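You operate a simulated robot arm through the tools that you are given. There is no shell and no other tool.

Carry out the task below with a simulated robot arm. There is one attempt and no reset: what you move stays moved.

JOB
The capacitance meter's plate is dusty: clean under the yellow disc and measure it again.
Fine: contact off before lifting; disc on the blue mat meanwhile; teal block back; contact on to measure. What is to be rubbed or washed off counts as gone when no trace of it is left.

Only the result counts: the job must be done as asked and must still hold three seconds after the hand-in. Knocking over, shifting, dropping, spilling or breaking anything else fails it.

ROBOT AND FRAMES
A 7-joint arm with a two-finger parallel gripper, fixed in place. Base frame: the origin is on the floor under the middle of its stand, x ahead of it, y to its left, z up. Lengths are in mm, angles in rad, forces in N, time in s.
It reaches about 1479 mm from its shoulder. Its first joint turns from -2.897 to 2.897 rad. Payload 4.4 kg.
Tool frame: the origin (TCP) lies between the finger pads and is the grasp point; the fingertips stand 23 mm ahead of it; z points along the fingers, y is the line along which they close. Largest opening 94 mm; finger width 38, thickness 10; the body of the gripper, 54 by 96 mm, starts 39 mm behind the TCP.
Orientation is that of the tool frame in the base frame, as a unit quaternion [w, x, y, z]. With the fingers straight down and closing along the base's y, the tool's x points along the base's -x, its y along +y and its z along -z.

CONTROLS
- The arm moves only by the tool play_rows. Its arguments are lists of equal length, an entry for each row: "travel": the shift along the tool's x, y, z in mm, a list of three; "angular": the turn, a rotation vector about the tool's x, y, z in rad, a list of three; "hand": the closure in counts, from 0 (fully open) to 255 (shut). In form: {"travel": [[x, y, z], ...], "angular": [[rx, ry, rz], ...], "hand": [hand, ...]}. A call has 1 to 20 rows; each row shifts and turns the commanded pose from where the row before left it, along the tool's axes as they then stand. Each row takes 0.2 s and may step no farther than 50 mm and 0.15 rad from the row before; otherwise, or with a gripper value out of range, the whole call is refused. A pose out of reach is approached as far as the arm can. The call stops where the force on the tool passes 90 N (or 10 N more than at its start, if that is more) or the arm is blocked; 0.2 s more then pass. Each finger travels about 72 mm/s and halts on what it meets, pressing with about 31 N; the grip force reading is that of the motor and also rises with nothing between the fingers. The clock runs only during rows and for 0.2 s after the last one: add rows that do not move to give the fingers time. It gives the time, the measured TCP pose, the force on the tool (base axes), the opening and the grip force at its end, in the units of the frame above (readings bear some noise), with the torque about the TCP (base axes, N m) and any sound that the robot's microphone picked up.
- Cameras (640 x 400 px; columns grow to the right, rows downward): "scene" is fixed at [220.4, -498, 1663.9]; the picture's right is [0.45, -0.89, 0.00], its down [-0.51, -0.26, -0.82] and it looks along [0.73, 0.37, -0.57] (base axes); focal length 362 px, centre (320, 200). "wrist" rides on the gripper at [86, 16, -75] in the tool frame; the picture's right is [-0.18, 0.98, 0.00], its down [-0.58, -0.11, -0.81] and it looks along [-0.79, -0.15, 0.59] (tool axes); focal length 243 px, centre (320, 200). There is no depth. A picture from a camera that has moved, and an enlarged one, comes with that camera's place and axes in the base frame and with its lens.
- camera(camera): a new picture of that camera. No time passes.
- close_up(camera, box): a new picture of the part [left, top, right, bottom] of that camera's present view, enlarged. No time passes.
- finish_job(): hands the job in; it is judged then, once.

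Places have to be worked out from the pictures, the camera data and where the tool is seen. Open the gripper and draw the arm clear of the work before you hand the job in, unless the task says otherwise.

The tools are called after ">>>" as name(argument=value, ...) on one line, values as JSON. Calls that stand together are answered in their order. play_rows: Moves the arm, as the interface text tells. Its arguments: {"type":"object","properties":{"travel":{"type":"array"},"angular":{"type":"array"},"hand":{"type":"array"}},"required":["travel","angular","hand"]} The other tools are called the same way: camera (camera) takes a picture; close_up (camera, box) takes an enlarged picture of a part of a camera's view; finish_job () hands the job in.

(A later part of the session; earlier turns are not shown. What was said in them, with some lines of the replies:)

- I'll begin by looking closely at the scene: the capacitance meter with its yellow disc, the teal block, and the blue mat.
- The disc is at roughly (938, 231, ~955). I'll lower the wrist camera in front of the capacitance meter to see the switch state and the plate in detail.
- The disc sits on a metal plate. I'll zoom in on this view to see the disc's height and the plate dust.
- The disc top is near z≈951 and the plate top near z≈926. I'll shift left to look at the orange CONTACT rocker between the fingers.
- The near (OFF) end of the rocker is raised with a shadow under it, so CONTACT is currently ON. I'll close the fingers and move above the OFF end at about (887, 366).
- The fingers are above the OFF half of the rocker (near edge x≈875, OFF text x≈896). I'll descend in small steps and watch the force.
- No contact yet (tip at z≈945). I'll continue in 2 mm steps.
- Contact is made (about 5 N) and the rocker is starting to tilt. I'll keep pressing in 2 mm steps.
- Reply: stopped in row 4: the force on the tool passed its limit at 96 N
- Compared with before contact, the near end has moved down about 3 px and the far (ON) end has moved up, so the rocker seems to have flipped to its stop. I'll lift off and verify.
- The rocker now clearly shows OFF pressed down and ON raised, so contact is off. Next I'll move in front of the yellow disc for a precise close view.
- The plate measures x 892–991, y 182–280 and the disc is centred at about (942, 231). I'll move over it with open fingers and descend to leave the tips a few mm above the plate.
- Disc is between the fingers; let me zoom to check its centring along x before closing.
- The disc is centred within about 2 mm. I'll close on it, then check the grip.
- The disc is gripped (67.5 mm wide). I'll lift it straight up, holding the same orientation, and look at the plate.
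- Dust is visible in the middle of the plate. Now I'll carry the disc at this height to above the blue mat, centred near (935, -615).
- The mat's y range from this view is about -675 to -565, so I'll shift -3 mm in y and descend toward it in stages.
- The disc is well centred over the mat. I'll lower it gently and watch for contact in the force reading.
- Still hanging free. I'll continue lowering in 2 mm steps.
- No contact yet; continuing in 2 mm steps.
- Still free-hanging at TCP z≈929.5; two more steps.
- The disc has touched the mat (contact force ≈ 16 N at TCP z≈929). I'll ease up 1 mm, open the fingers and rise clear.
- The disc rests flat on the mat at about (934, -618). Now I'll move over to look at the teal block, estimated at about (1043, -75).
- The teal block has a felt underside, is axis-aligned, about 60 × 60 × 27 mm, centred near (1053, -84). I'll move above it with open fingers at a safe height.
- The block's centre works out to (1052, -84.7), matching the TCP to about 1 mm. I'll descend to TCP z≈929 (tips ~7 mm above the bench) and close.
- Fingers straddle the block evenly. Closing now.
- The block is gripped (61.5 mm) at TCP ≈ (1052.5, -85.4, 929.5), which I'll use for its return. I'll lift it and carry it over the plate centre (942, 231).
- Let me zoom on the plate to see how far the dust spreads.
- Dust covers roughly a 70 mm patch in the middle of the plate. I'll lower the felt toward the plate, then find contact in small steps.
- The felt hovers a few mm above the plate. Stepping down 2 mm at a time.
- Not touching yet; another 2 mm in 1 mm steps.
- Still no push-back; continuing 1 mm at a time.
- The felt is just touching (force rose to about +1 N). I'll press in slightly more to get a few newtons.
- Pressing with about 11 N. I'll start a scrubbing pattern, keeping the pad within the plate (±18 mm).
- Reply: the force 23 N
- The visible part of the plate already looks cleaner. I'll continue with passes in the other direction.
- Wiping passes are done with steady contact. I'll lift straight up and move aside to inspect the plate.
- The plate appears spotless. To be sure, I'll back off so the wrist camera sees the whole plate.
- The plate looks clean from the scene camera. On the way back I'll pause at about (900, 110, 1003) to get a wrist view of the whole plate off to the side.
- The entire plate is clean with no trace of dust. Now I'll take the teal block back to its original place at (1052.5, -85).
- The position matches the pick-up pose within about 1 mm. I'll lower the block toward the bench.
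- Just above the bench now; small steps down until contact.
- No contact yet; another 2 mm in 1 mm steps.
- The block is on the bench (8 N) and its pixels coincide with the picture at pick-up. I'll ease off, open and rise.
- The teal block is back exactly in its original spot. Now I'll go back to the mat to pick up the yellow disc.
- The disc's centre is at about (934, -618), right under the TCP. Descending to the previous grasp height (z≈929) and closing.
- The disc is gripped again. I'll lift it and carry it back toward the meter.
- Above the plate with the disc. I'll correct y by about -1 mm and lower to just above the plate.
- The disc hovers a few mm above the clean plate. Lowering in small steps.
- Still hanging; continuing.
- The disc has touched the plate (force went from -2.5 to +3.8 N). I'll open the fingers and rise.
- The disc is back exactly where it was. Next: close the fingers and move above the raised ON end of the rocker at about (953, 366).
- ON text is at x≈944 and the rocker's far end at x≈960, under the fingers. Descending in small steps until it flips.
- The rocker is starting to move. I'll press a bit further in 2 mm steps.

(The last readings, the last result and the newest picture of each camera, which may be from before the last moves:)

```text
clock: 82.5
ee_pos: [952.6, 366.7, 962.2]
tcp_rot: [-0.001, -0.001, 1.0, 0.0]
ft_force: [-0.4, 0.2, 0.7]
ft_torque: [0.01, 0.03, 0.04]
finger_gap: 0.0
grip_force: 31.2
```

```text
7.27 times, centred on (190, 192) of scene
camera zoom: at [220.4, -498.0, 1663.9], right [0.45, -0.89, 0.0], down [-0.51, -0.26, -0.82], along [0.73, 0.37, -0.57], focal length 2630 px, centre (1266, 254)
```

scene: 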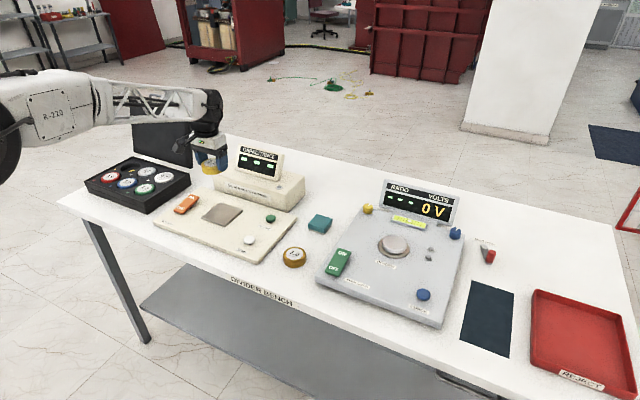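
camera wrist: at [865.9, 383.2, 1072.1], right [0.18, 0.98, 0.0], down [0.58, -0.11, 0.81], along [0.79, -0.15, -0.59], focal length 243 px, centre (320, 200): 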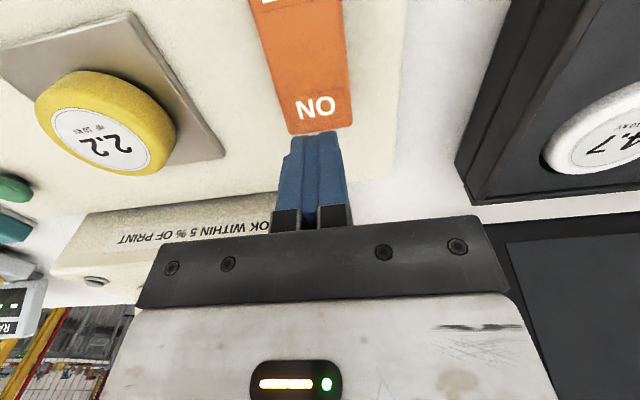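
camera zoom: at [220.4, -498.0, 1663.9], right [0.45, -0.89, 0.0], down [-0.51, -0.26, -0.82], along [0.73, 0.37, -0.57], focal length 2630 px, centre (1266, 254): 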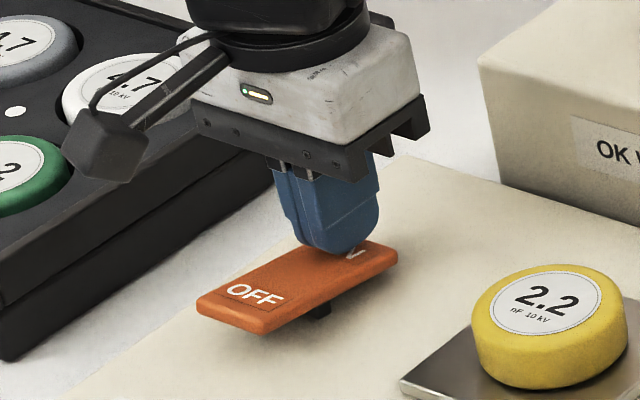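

The rocker has flipped: OFF end is raised and the pixel positions match the original ON state. I'll lift away and move to view the MEASURE button.

>>> play_rows(travel=[[0, 0, -20], [0, 0, -40], [9.6, -47, 0], [9.6, -47, 0], [9.6, -47, 0], [9.6, -47, 0], [9.6, -47, 5], [9.6, -47, 5], [0, 0, 0]], angular=[[0, 0, 0], [0, 0, 0], [0, 0, 0], [0, 0, 0], [0, 0, 0], [0, 0, 0], [0, 0, 0], [0, 0, 0], [0, 0, 0]], hand=[255, 255, 255, 255, 0, 0, 0, 0, 0])

>>> camera(camera="wrist")

>>> close_up(camera="wrist", box=[240, 90, 400, 230])

>>> close_up(camera="scene", box=[150, 140, 310, 260])

```text
clock: 84.5
ee_pos: [893.5, 84.5, 1011.9]
tcp_rot: [-0.001, 0.0, 1.0, -0.001]
ft_force: [0.4, 0.8, 0.1]
ft_torque: [0.01, 0.01, 0.02]
finger_gap: 93.9
grip_force: 0.1
```

```text
taken
camera wrist: at [808.0, 101.0, 1085.5], right [0.18, 0.98, 0.0], down [0.58, -0.11, 0.81], along [0.79, -0.15, -0.59], focal length 243 px, centre (320, 200)
```

wrist: 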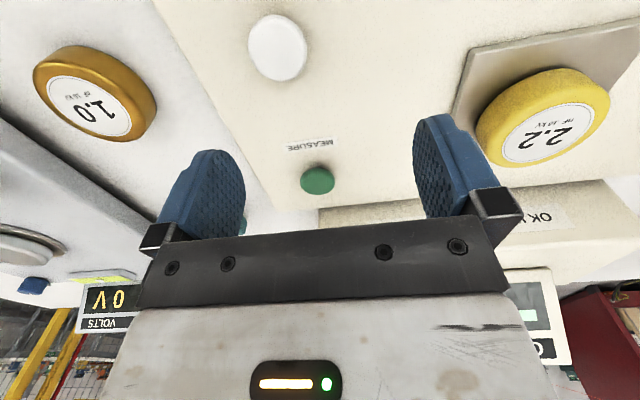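

```text
2.86 times, centred on (320, 160) of wrist
camera zoom: at [808.0, 101.0, 1085.5], right [0.18, 0.98, 0.0], down [0.58, -0.11, 0.81], along [0.79, -0.15, -0.59], focal length 693 px, centre (320, 314)
```

zoom: 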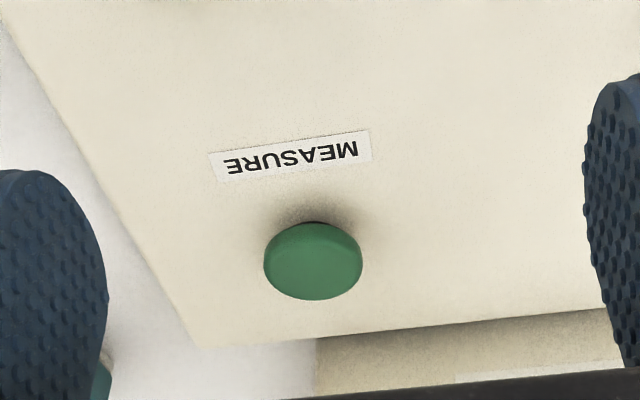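

```text
3.33 times, centred on (230, 200) of scene
camera zoom: at [220.4, -498.0, 1663.9], right [0.45, -0.89, 0.0], down [-0.51, -0.26, -0.82], along [0.73, 0.37, -0.57], focal length 1205 px, centre (620, 200)
```

zoom: 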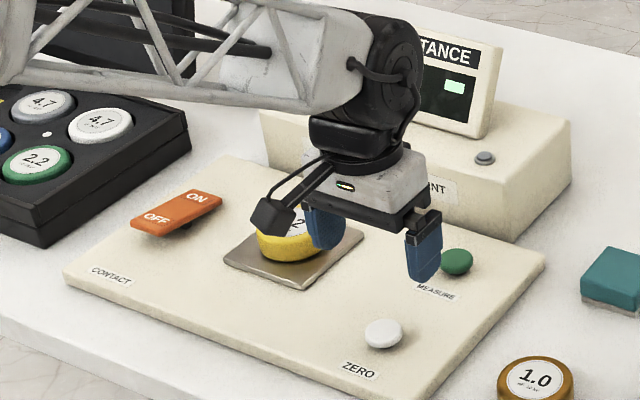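

The rocker shows ON, and the MEASURE button is at about (987, 65.5) with its top near z≈932. I'll close the fingers and position above it.

>>> play_rows(travel=[[-30, -6.3, 0], [-30, -6.3, 0], [-30, -6.4, 0], [0, 0, 15], [0, 0, 15], [0, 0, 0]], angular=[[0, 0, 0], [0, 0, 0], [0, 0, 0], [0, 0, 0], [0, 0, 0], [0, 0, 0]], hand=[255, 255, 255, 255, 255, 255])

>>> close_up(camera="scene", box=[220, 150, 320, 230])

>>> camera(camera="wrist")

```text
clock: 85.9
ee_pos: [984.1, 66.1, 982.9]
tcp_rot: [0.0, -0.001, 1.0, -0.001]
ft_force: [-0.2, 0.5, -0.9]
ft_torque: [0.0, 0.0, -0.01]
finger_gap: 0.2
grip_force: 30.9
```

```text
5.00 times, centred on (270, 190) of scene
camera zoom: at [220.4, -498.0, 1663.9], right [0.45, -0.89, 0.0], down [-0.51, -0.26, -0.82], along [0.73, 0.37, -0.57], focal length 1808 px, centre (570, 250)
```

zoom: 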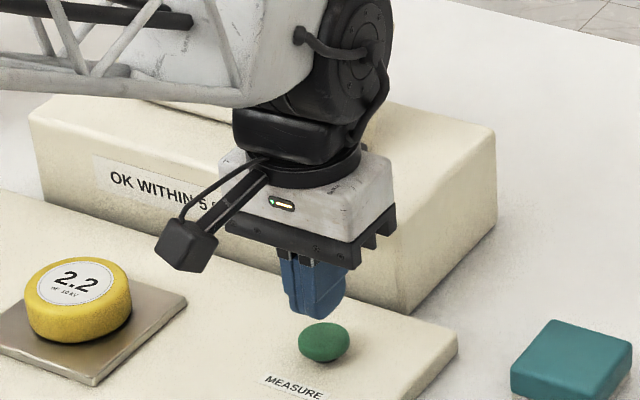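

```text
taken
camera wrist: at [897.8, 82.0, 1055.2], right [0.18, 0.98, 0.0], down [0.58, -0.11, 0.81], along [0.79, -0.15, -0.59], focal length 243 px, centre (320, 200)
```

wrist: 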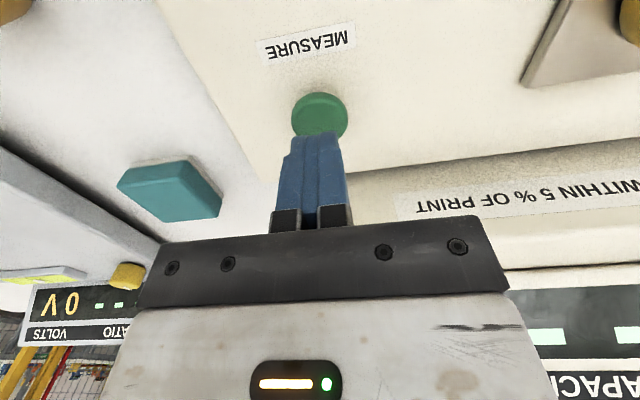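

The button centre is (982, 66), under the fingertips. I'll descend, then step gently into the button.

>>> play_rows(travel=[[0, 0, 12], [0, 0, 6], [0, 0, 3], [0, 0, 2], [0, 0, 2], [0, 0, 0]], angular=[[0, 0, 0], [0, 0, 0], [0, 0, 0], [0, 0, 0], [0, 0, 0], [0, 0, 0]], hand=[255, 255, 255, 255, 255, 255])

>>> close_up(camera="scene", box=[220, 150, 320, 230])

```text
clock: 87.3
ee_pos: [984.3, 65.6, 955.3]
tcp_rot: [-0.001, 0.0, 1.0, 0.0]
ft_force: [0.7, -0.5, 0.5]
ft_torque: [-0.01, -0.08, -0.01]
finger_gap: 0.0
grip_force: 30.8
```

```text
5.00 times, centred on (270, 190) of scene
camera zoom: at [220.4, -498.0, 1663.9], right [0.45, -0.89, 0.0], down [-0.51, -0.26, -0.82], along [0.73, 0.37, -0.57], focal length 1808 px, centre (570, 250)
```

zoom: 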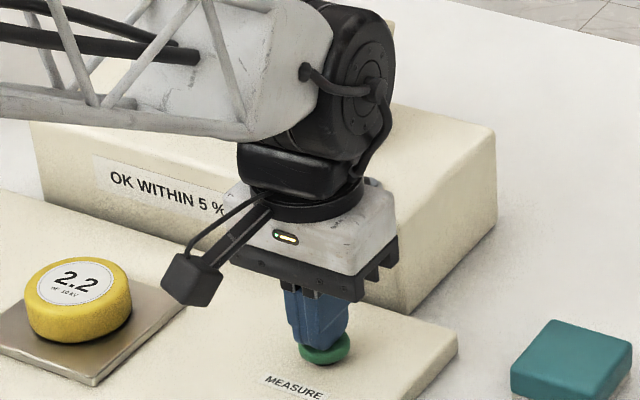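

Fingertips are right at the button top. Pressing in 1.5 mm steps.

>>> play_rows(travel=[[0, 0, 1.5], [0, 0, 1.5], [0, 0, 0]], angular=[[0, 0, 0], [0, 0, 0], [0, 0, 0]], hand=[255, 255, 255])

>>> close_up(camera="scene", box=[220, 130, 320, 210])

```text
clock: 88.1
ee_pos: [983.9, 65.1, 953.5]
tcp_rot: [-0.001, 0.0, 1.0, -0.001]
ft_force: [1.1, -0.3, 2.2]
ft_torque: [-0.01, -0.06, -0.04]
finger_gap: 0.0
grip_force: 30.5
heard: click
```

```text
5.00 times, centred on (270, 170) of scene
camera zoom: at [220.4, -498.0, 1663.9], right [0.45, -0.89, 0.0], down [-0.51, -0.26, -0.82], along [0.73, 0.37, -0.57], focal length 1808 px, centre (570, 350)
```

zoom: 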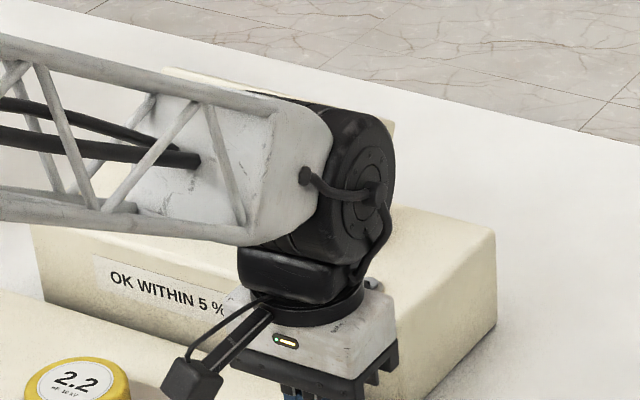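

A click was heard: the MEASURE button registered. I'll lift off and draw back to read the display.

>>> play_rows(travel=[[0, 0, -15], [0, 0, -35], [0, 0, -40], [45, 0, -20], [45, 0, -20], [45, 0, 0], [45, 0, 0], [0, 0, 0]], angular=[[0, 0, 0], [0, 0, 0], [0, 0, 0], [0, 0, 0], [0, 0, 0], [0, 0, 0], [0, 0, 0], [0, 0, 0]], hand=[255, 255, 255, 255, 120, 0, 0, 0])

>>> camera(camera="scene")

>>> close_up(camera="scene", box=[210, 130, 330, 220])

>>> camera(camera="wrist")

```text
clock: 89.9
ee_pos: [804.7, 64.2, 1083.6]
tcp_rot: [0.0, -0.001, 1.0, -0.001]
ft_force: [0.3, 0.1, -1.4]
ft_torque: [-0.04, 0.0, 0.02]
finger_gap: 94.1
grip_force: 0.0
```

```text
taken
```

scene: 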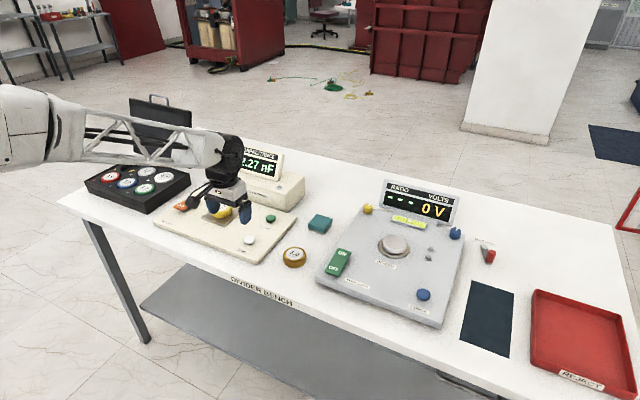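

```text
4.44 times, centred on (270, 175) of scene
camera zoom: at [220.4, -498.0, 1663.9], right [0.45, -0.89, 0.0], down [-0.51, -0.26, -0.82], along [0.73, 0.37, -0.57], focal length 1607 px, centre (542, 311)
```

zoom: 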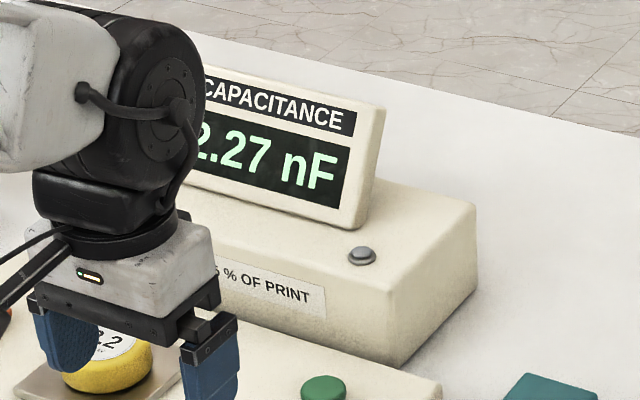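

```text
taken
camera wrist: at [719.1, 82.1, 1157.1], right [0.18, 0.98, 0.0], down [0.58, -0.11, 0.81], along [0.79, -0.15, -0.59], focal length 243 px, centre (320, 200)
```

wrist: 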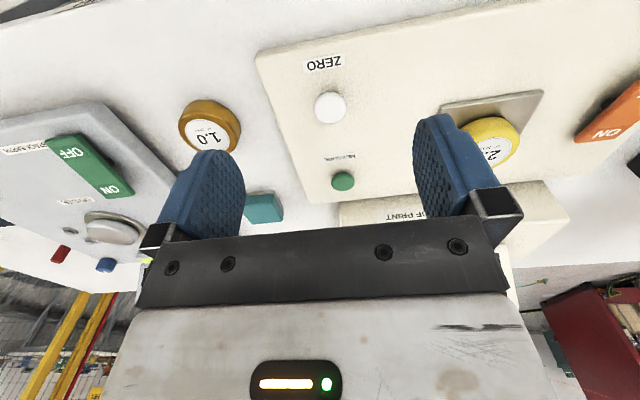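

The display reads 2.27 nF, within 5 % of the printed 2.2 nF. I'll withdraw the arm well clear and verify the final state.

>>> play_rows(travel=[[0, 0, -40], [20, -20, -40], [25, -30, -40], [25, -30, -20], [25, -30, 0], [0, 0, 0], [0, 0, 0]], angular=[[0, 0, 0], [0, 0, 0], [0, 0, 0], [0, 0, 0], [0, 0, 0], [0, 0, 0], [0, 0, 0]], hand=[0, 0, 0, 0, 0, 0, 0])

>>> camera(camera="scene")

>>> close_up(camera="scene", box=[150, 130, 340, 270])

>>> camera(camera="wrist")

```text
refused: row 3 steps farther than a row can; nothing moved
```

```text
taken
```

scene: 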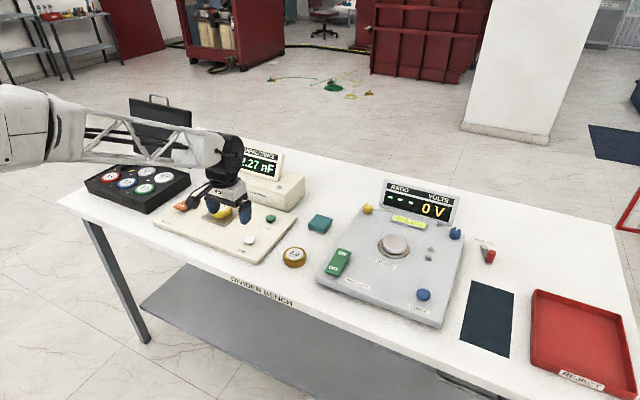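

```text
2.86 times, centred on (245, 200) of scene
camera zoom: at [220.4, -498.0, 1663.9], right [0.45, -0.89, 0.0], down [-0.51, -0.26, -0.82], along [0.73, 0.37, -0.57], focal length 1033 px, centre (534, 200)
```

zoom: 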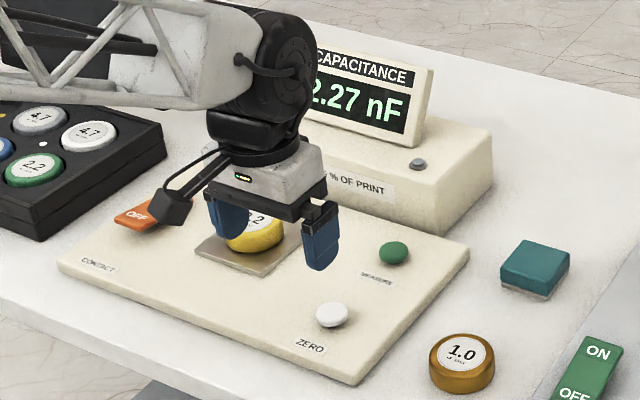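

```text
taken
camera wrist: at [719.1, 82.1, 1157.1], right [0.18, 0.98, 0.0], down [0.58, -0.11, 0.81], along [0.79, -0.15, -0.59], focal length 243 px, centre (320, 200)
```

wrist: 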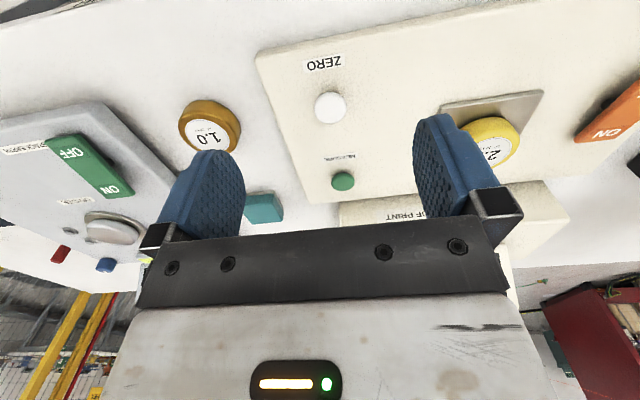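

That call was refused because row 3 was too long. I'll retreat with smaller steps.

>>> play_rows(travel=[[0, 0, -40], [20, 0, -35], [30, 0, -30], [30, 0, -20], [30, 0, 0], [0, 35, 0], [0, 35, 0], [0, 35, 0], [0, 35, 0], [0, 0, 0]], angular=[[0, 0, 0], [0, 0, 0], [0, 0, 0], [0, 0, 0], [0, 0, 0], [0, 0, 0], [0, 0, 0], [0, 0, 0], [0, 0, 0], [0, 0, 0]], hand=[0, 0, 0, 0, 0, 0, 0, 0, 0, 0])

>>> camera(camera="scene")

>>> close_up(camera="scene", box=[150, 130, 340, 270])

>>> camera(camera="wrist")

```text
clock: 92.1
ee_pos: [693.7, 207.0, 1210.1]
tcp_rot: [-0.001, 0.0, 1.0, -0.002]
ft_force: [-0.1, -0.2, 0.3]
ft_torque: [-0.02, 0.01, 0.01]
finger_gap: 93.6
grip_force: 0.2
```

```text
taken
```

scene: 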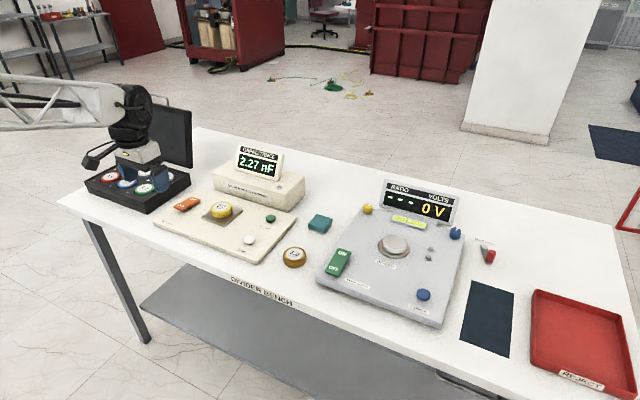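

```text
2.86 times, centred on (245, 200) of scene
camera zoom: at [220.4, -498.0, 1663.9], right [0.45, -0.89, 0.0], down [-0.51, -0.26, -0.82], along [0.73, 0.37, -0.57], focal length 1033 px, centre (534, 200)
```

zoom: 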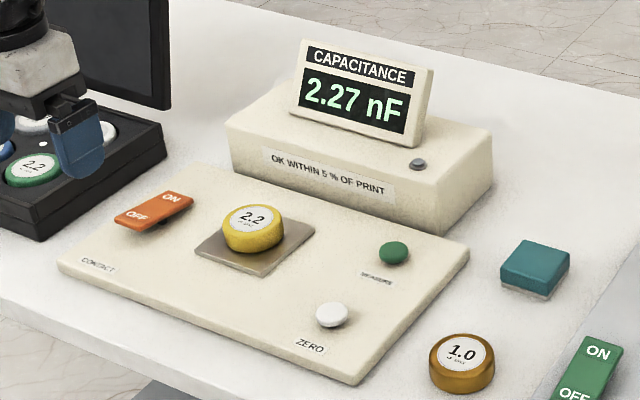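

```text
taken
camera wrist: at [607.4, 223.5, 1284.0], right [0.18, 0.98, 0.0], down [0.58, -0.11, 0.81], along [0.79, -0.15, -0.59], focal length 243 px, centre (320, 200)
```

wrist: 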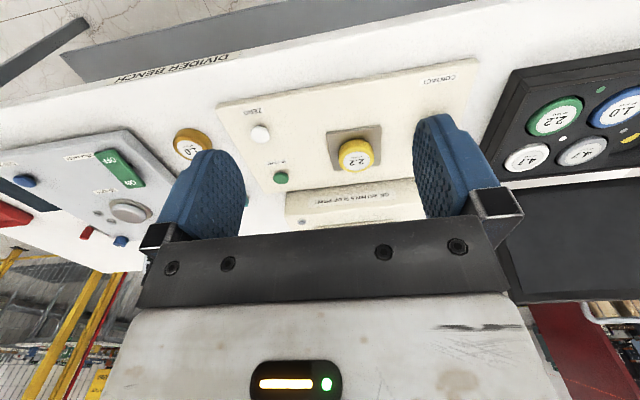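

The meter shows 2.27 nF, contact is ON, and disc and block are in place. One last look at the mat area before handing in.

>>> close_up(camera="scene", box=[450, 260, 530, 370])

>>> close_up(camera="scene", box=[195, 190, 255, 228])

```text
3.64 times, centred on (490, 315) of scene
camera zoom: at [220.4, -498.0, 1663.9], right [0.45, -0.89, 0.0], down [-0.51, -0.26, -0.82], along [0.73, 0.37, -0.57], focal length 1315 px, centre (-298, -218)
```

zoom: 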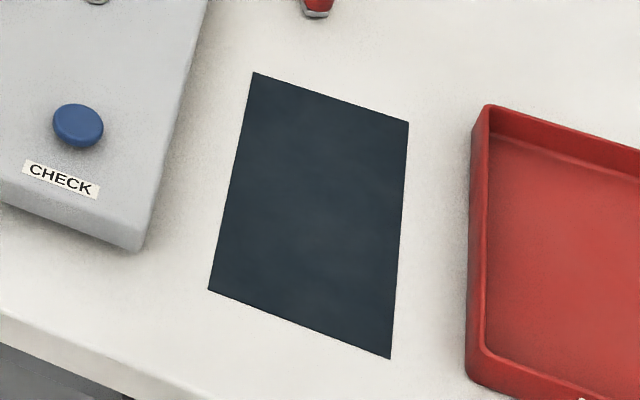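

```text
10.53 times, centred on (225, 209) of scene
camera zoom: at [220.4, -498.0, 1663.9], right [0.45, -0.89, 0.0], down [-0.51, -0.26, -0.82], along [0.73, 0.37, -0.57], focal length 3806 px, centre (1320, 105)
```

zoom: 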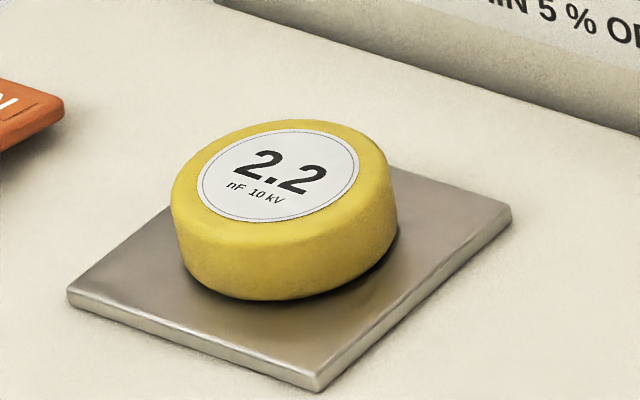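

The plate and mat are clean, the disc is re-measured at 2.27 nF, the teal block is back, contact is ON, the gripper is open and the arm is clear. Handing in.

>>> finish_job()

```text
The job is handed in.
```

The plate under the yellow disc is clean. The meter now reads 2.27 nF, within the 5 % allowed for its printed 2.2 nF.

- **Contact:** I switched it off before lifting the disc and back on before measuring. I pressed MEASURE once and heard it click.
- **Disc:** it waited on the blue mat during the wipe and is now back where it was on the plate.
- **Cleaning:** I rubbed the whole plate with the felt side of the teal block. Both cameras showed no dust afterwards, and the mat looks clean too.
- **Teal block:** it is back in its original spot.

While switching the contact off, I pressed the switch against its stop and the force limit tripped briefly at 96 N. The switch worked normally afterwards. The gripper is open and the arm is clear of the bench.
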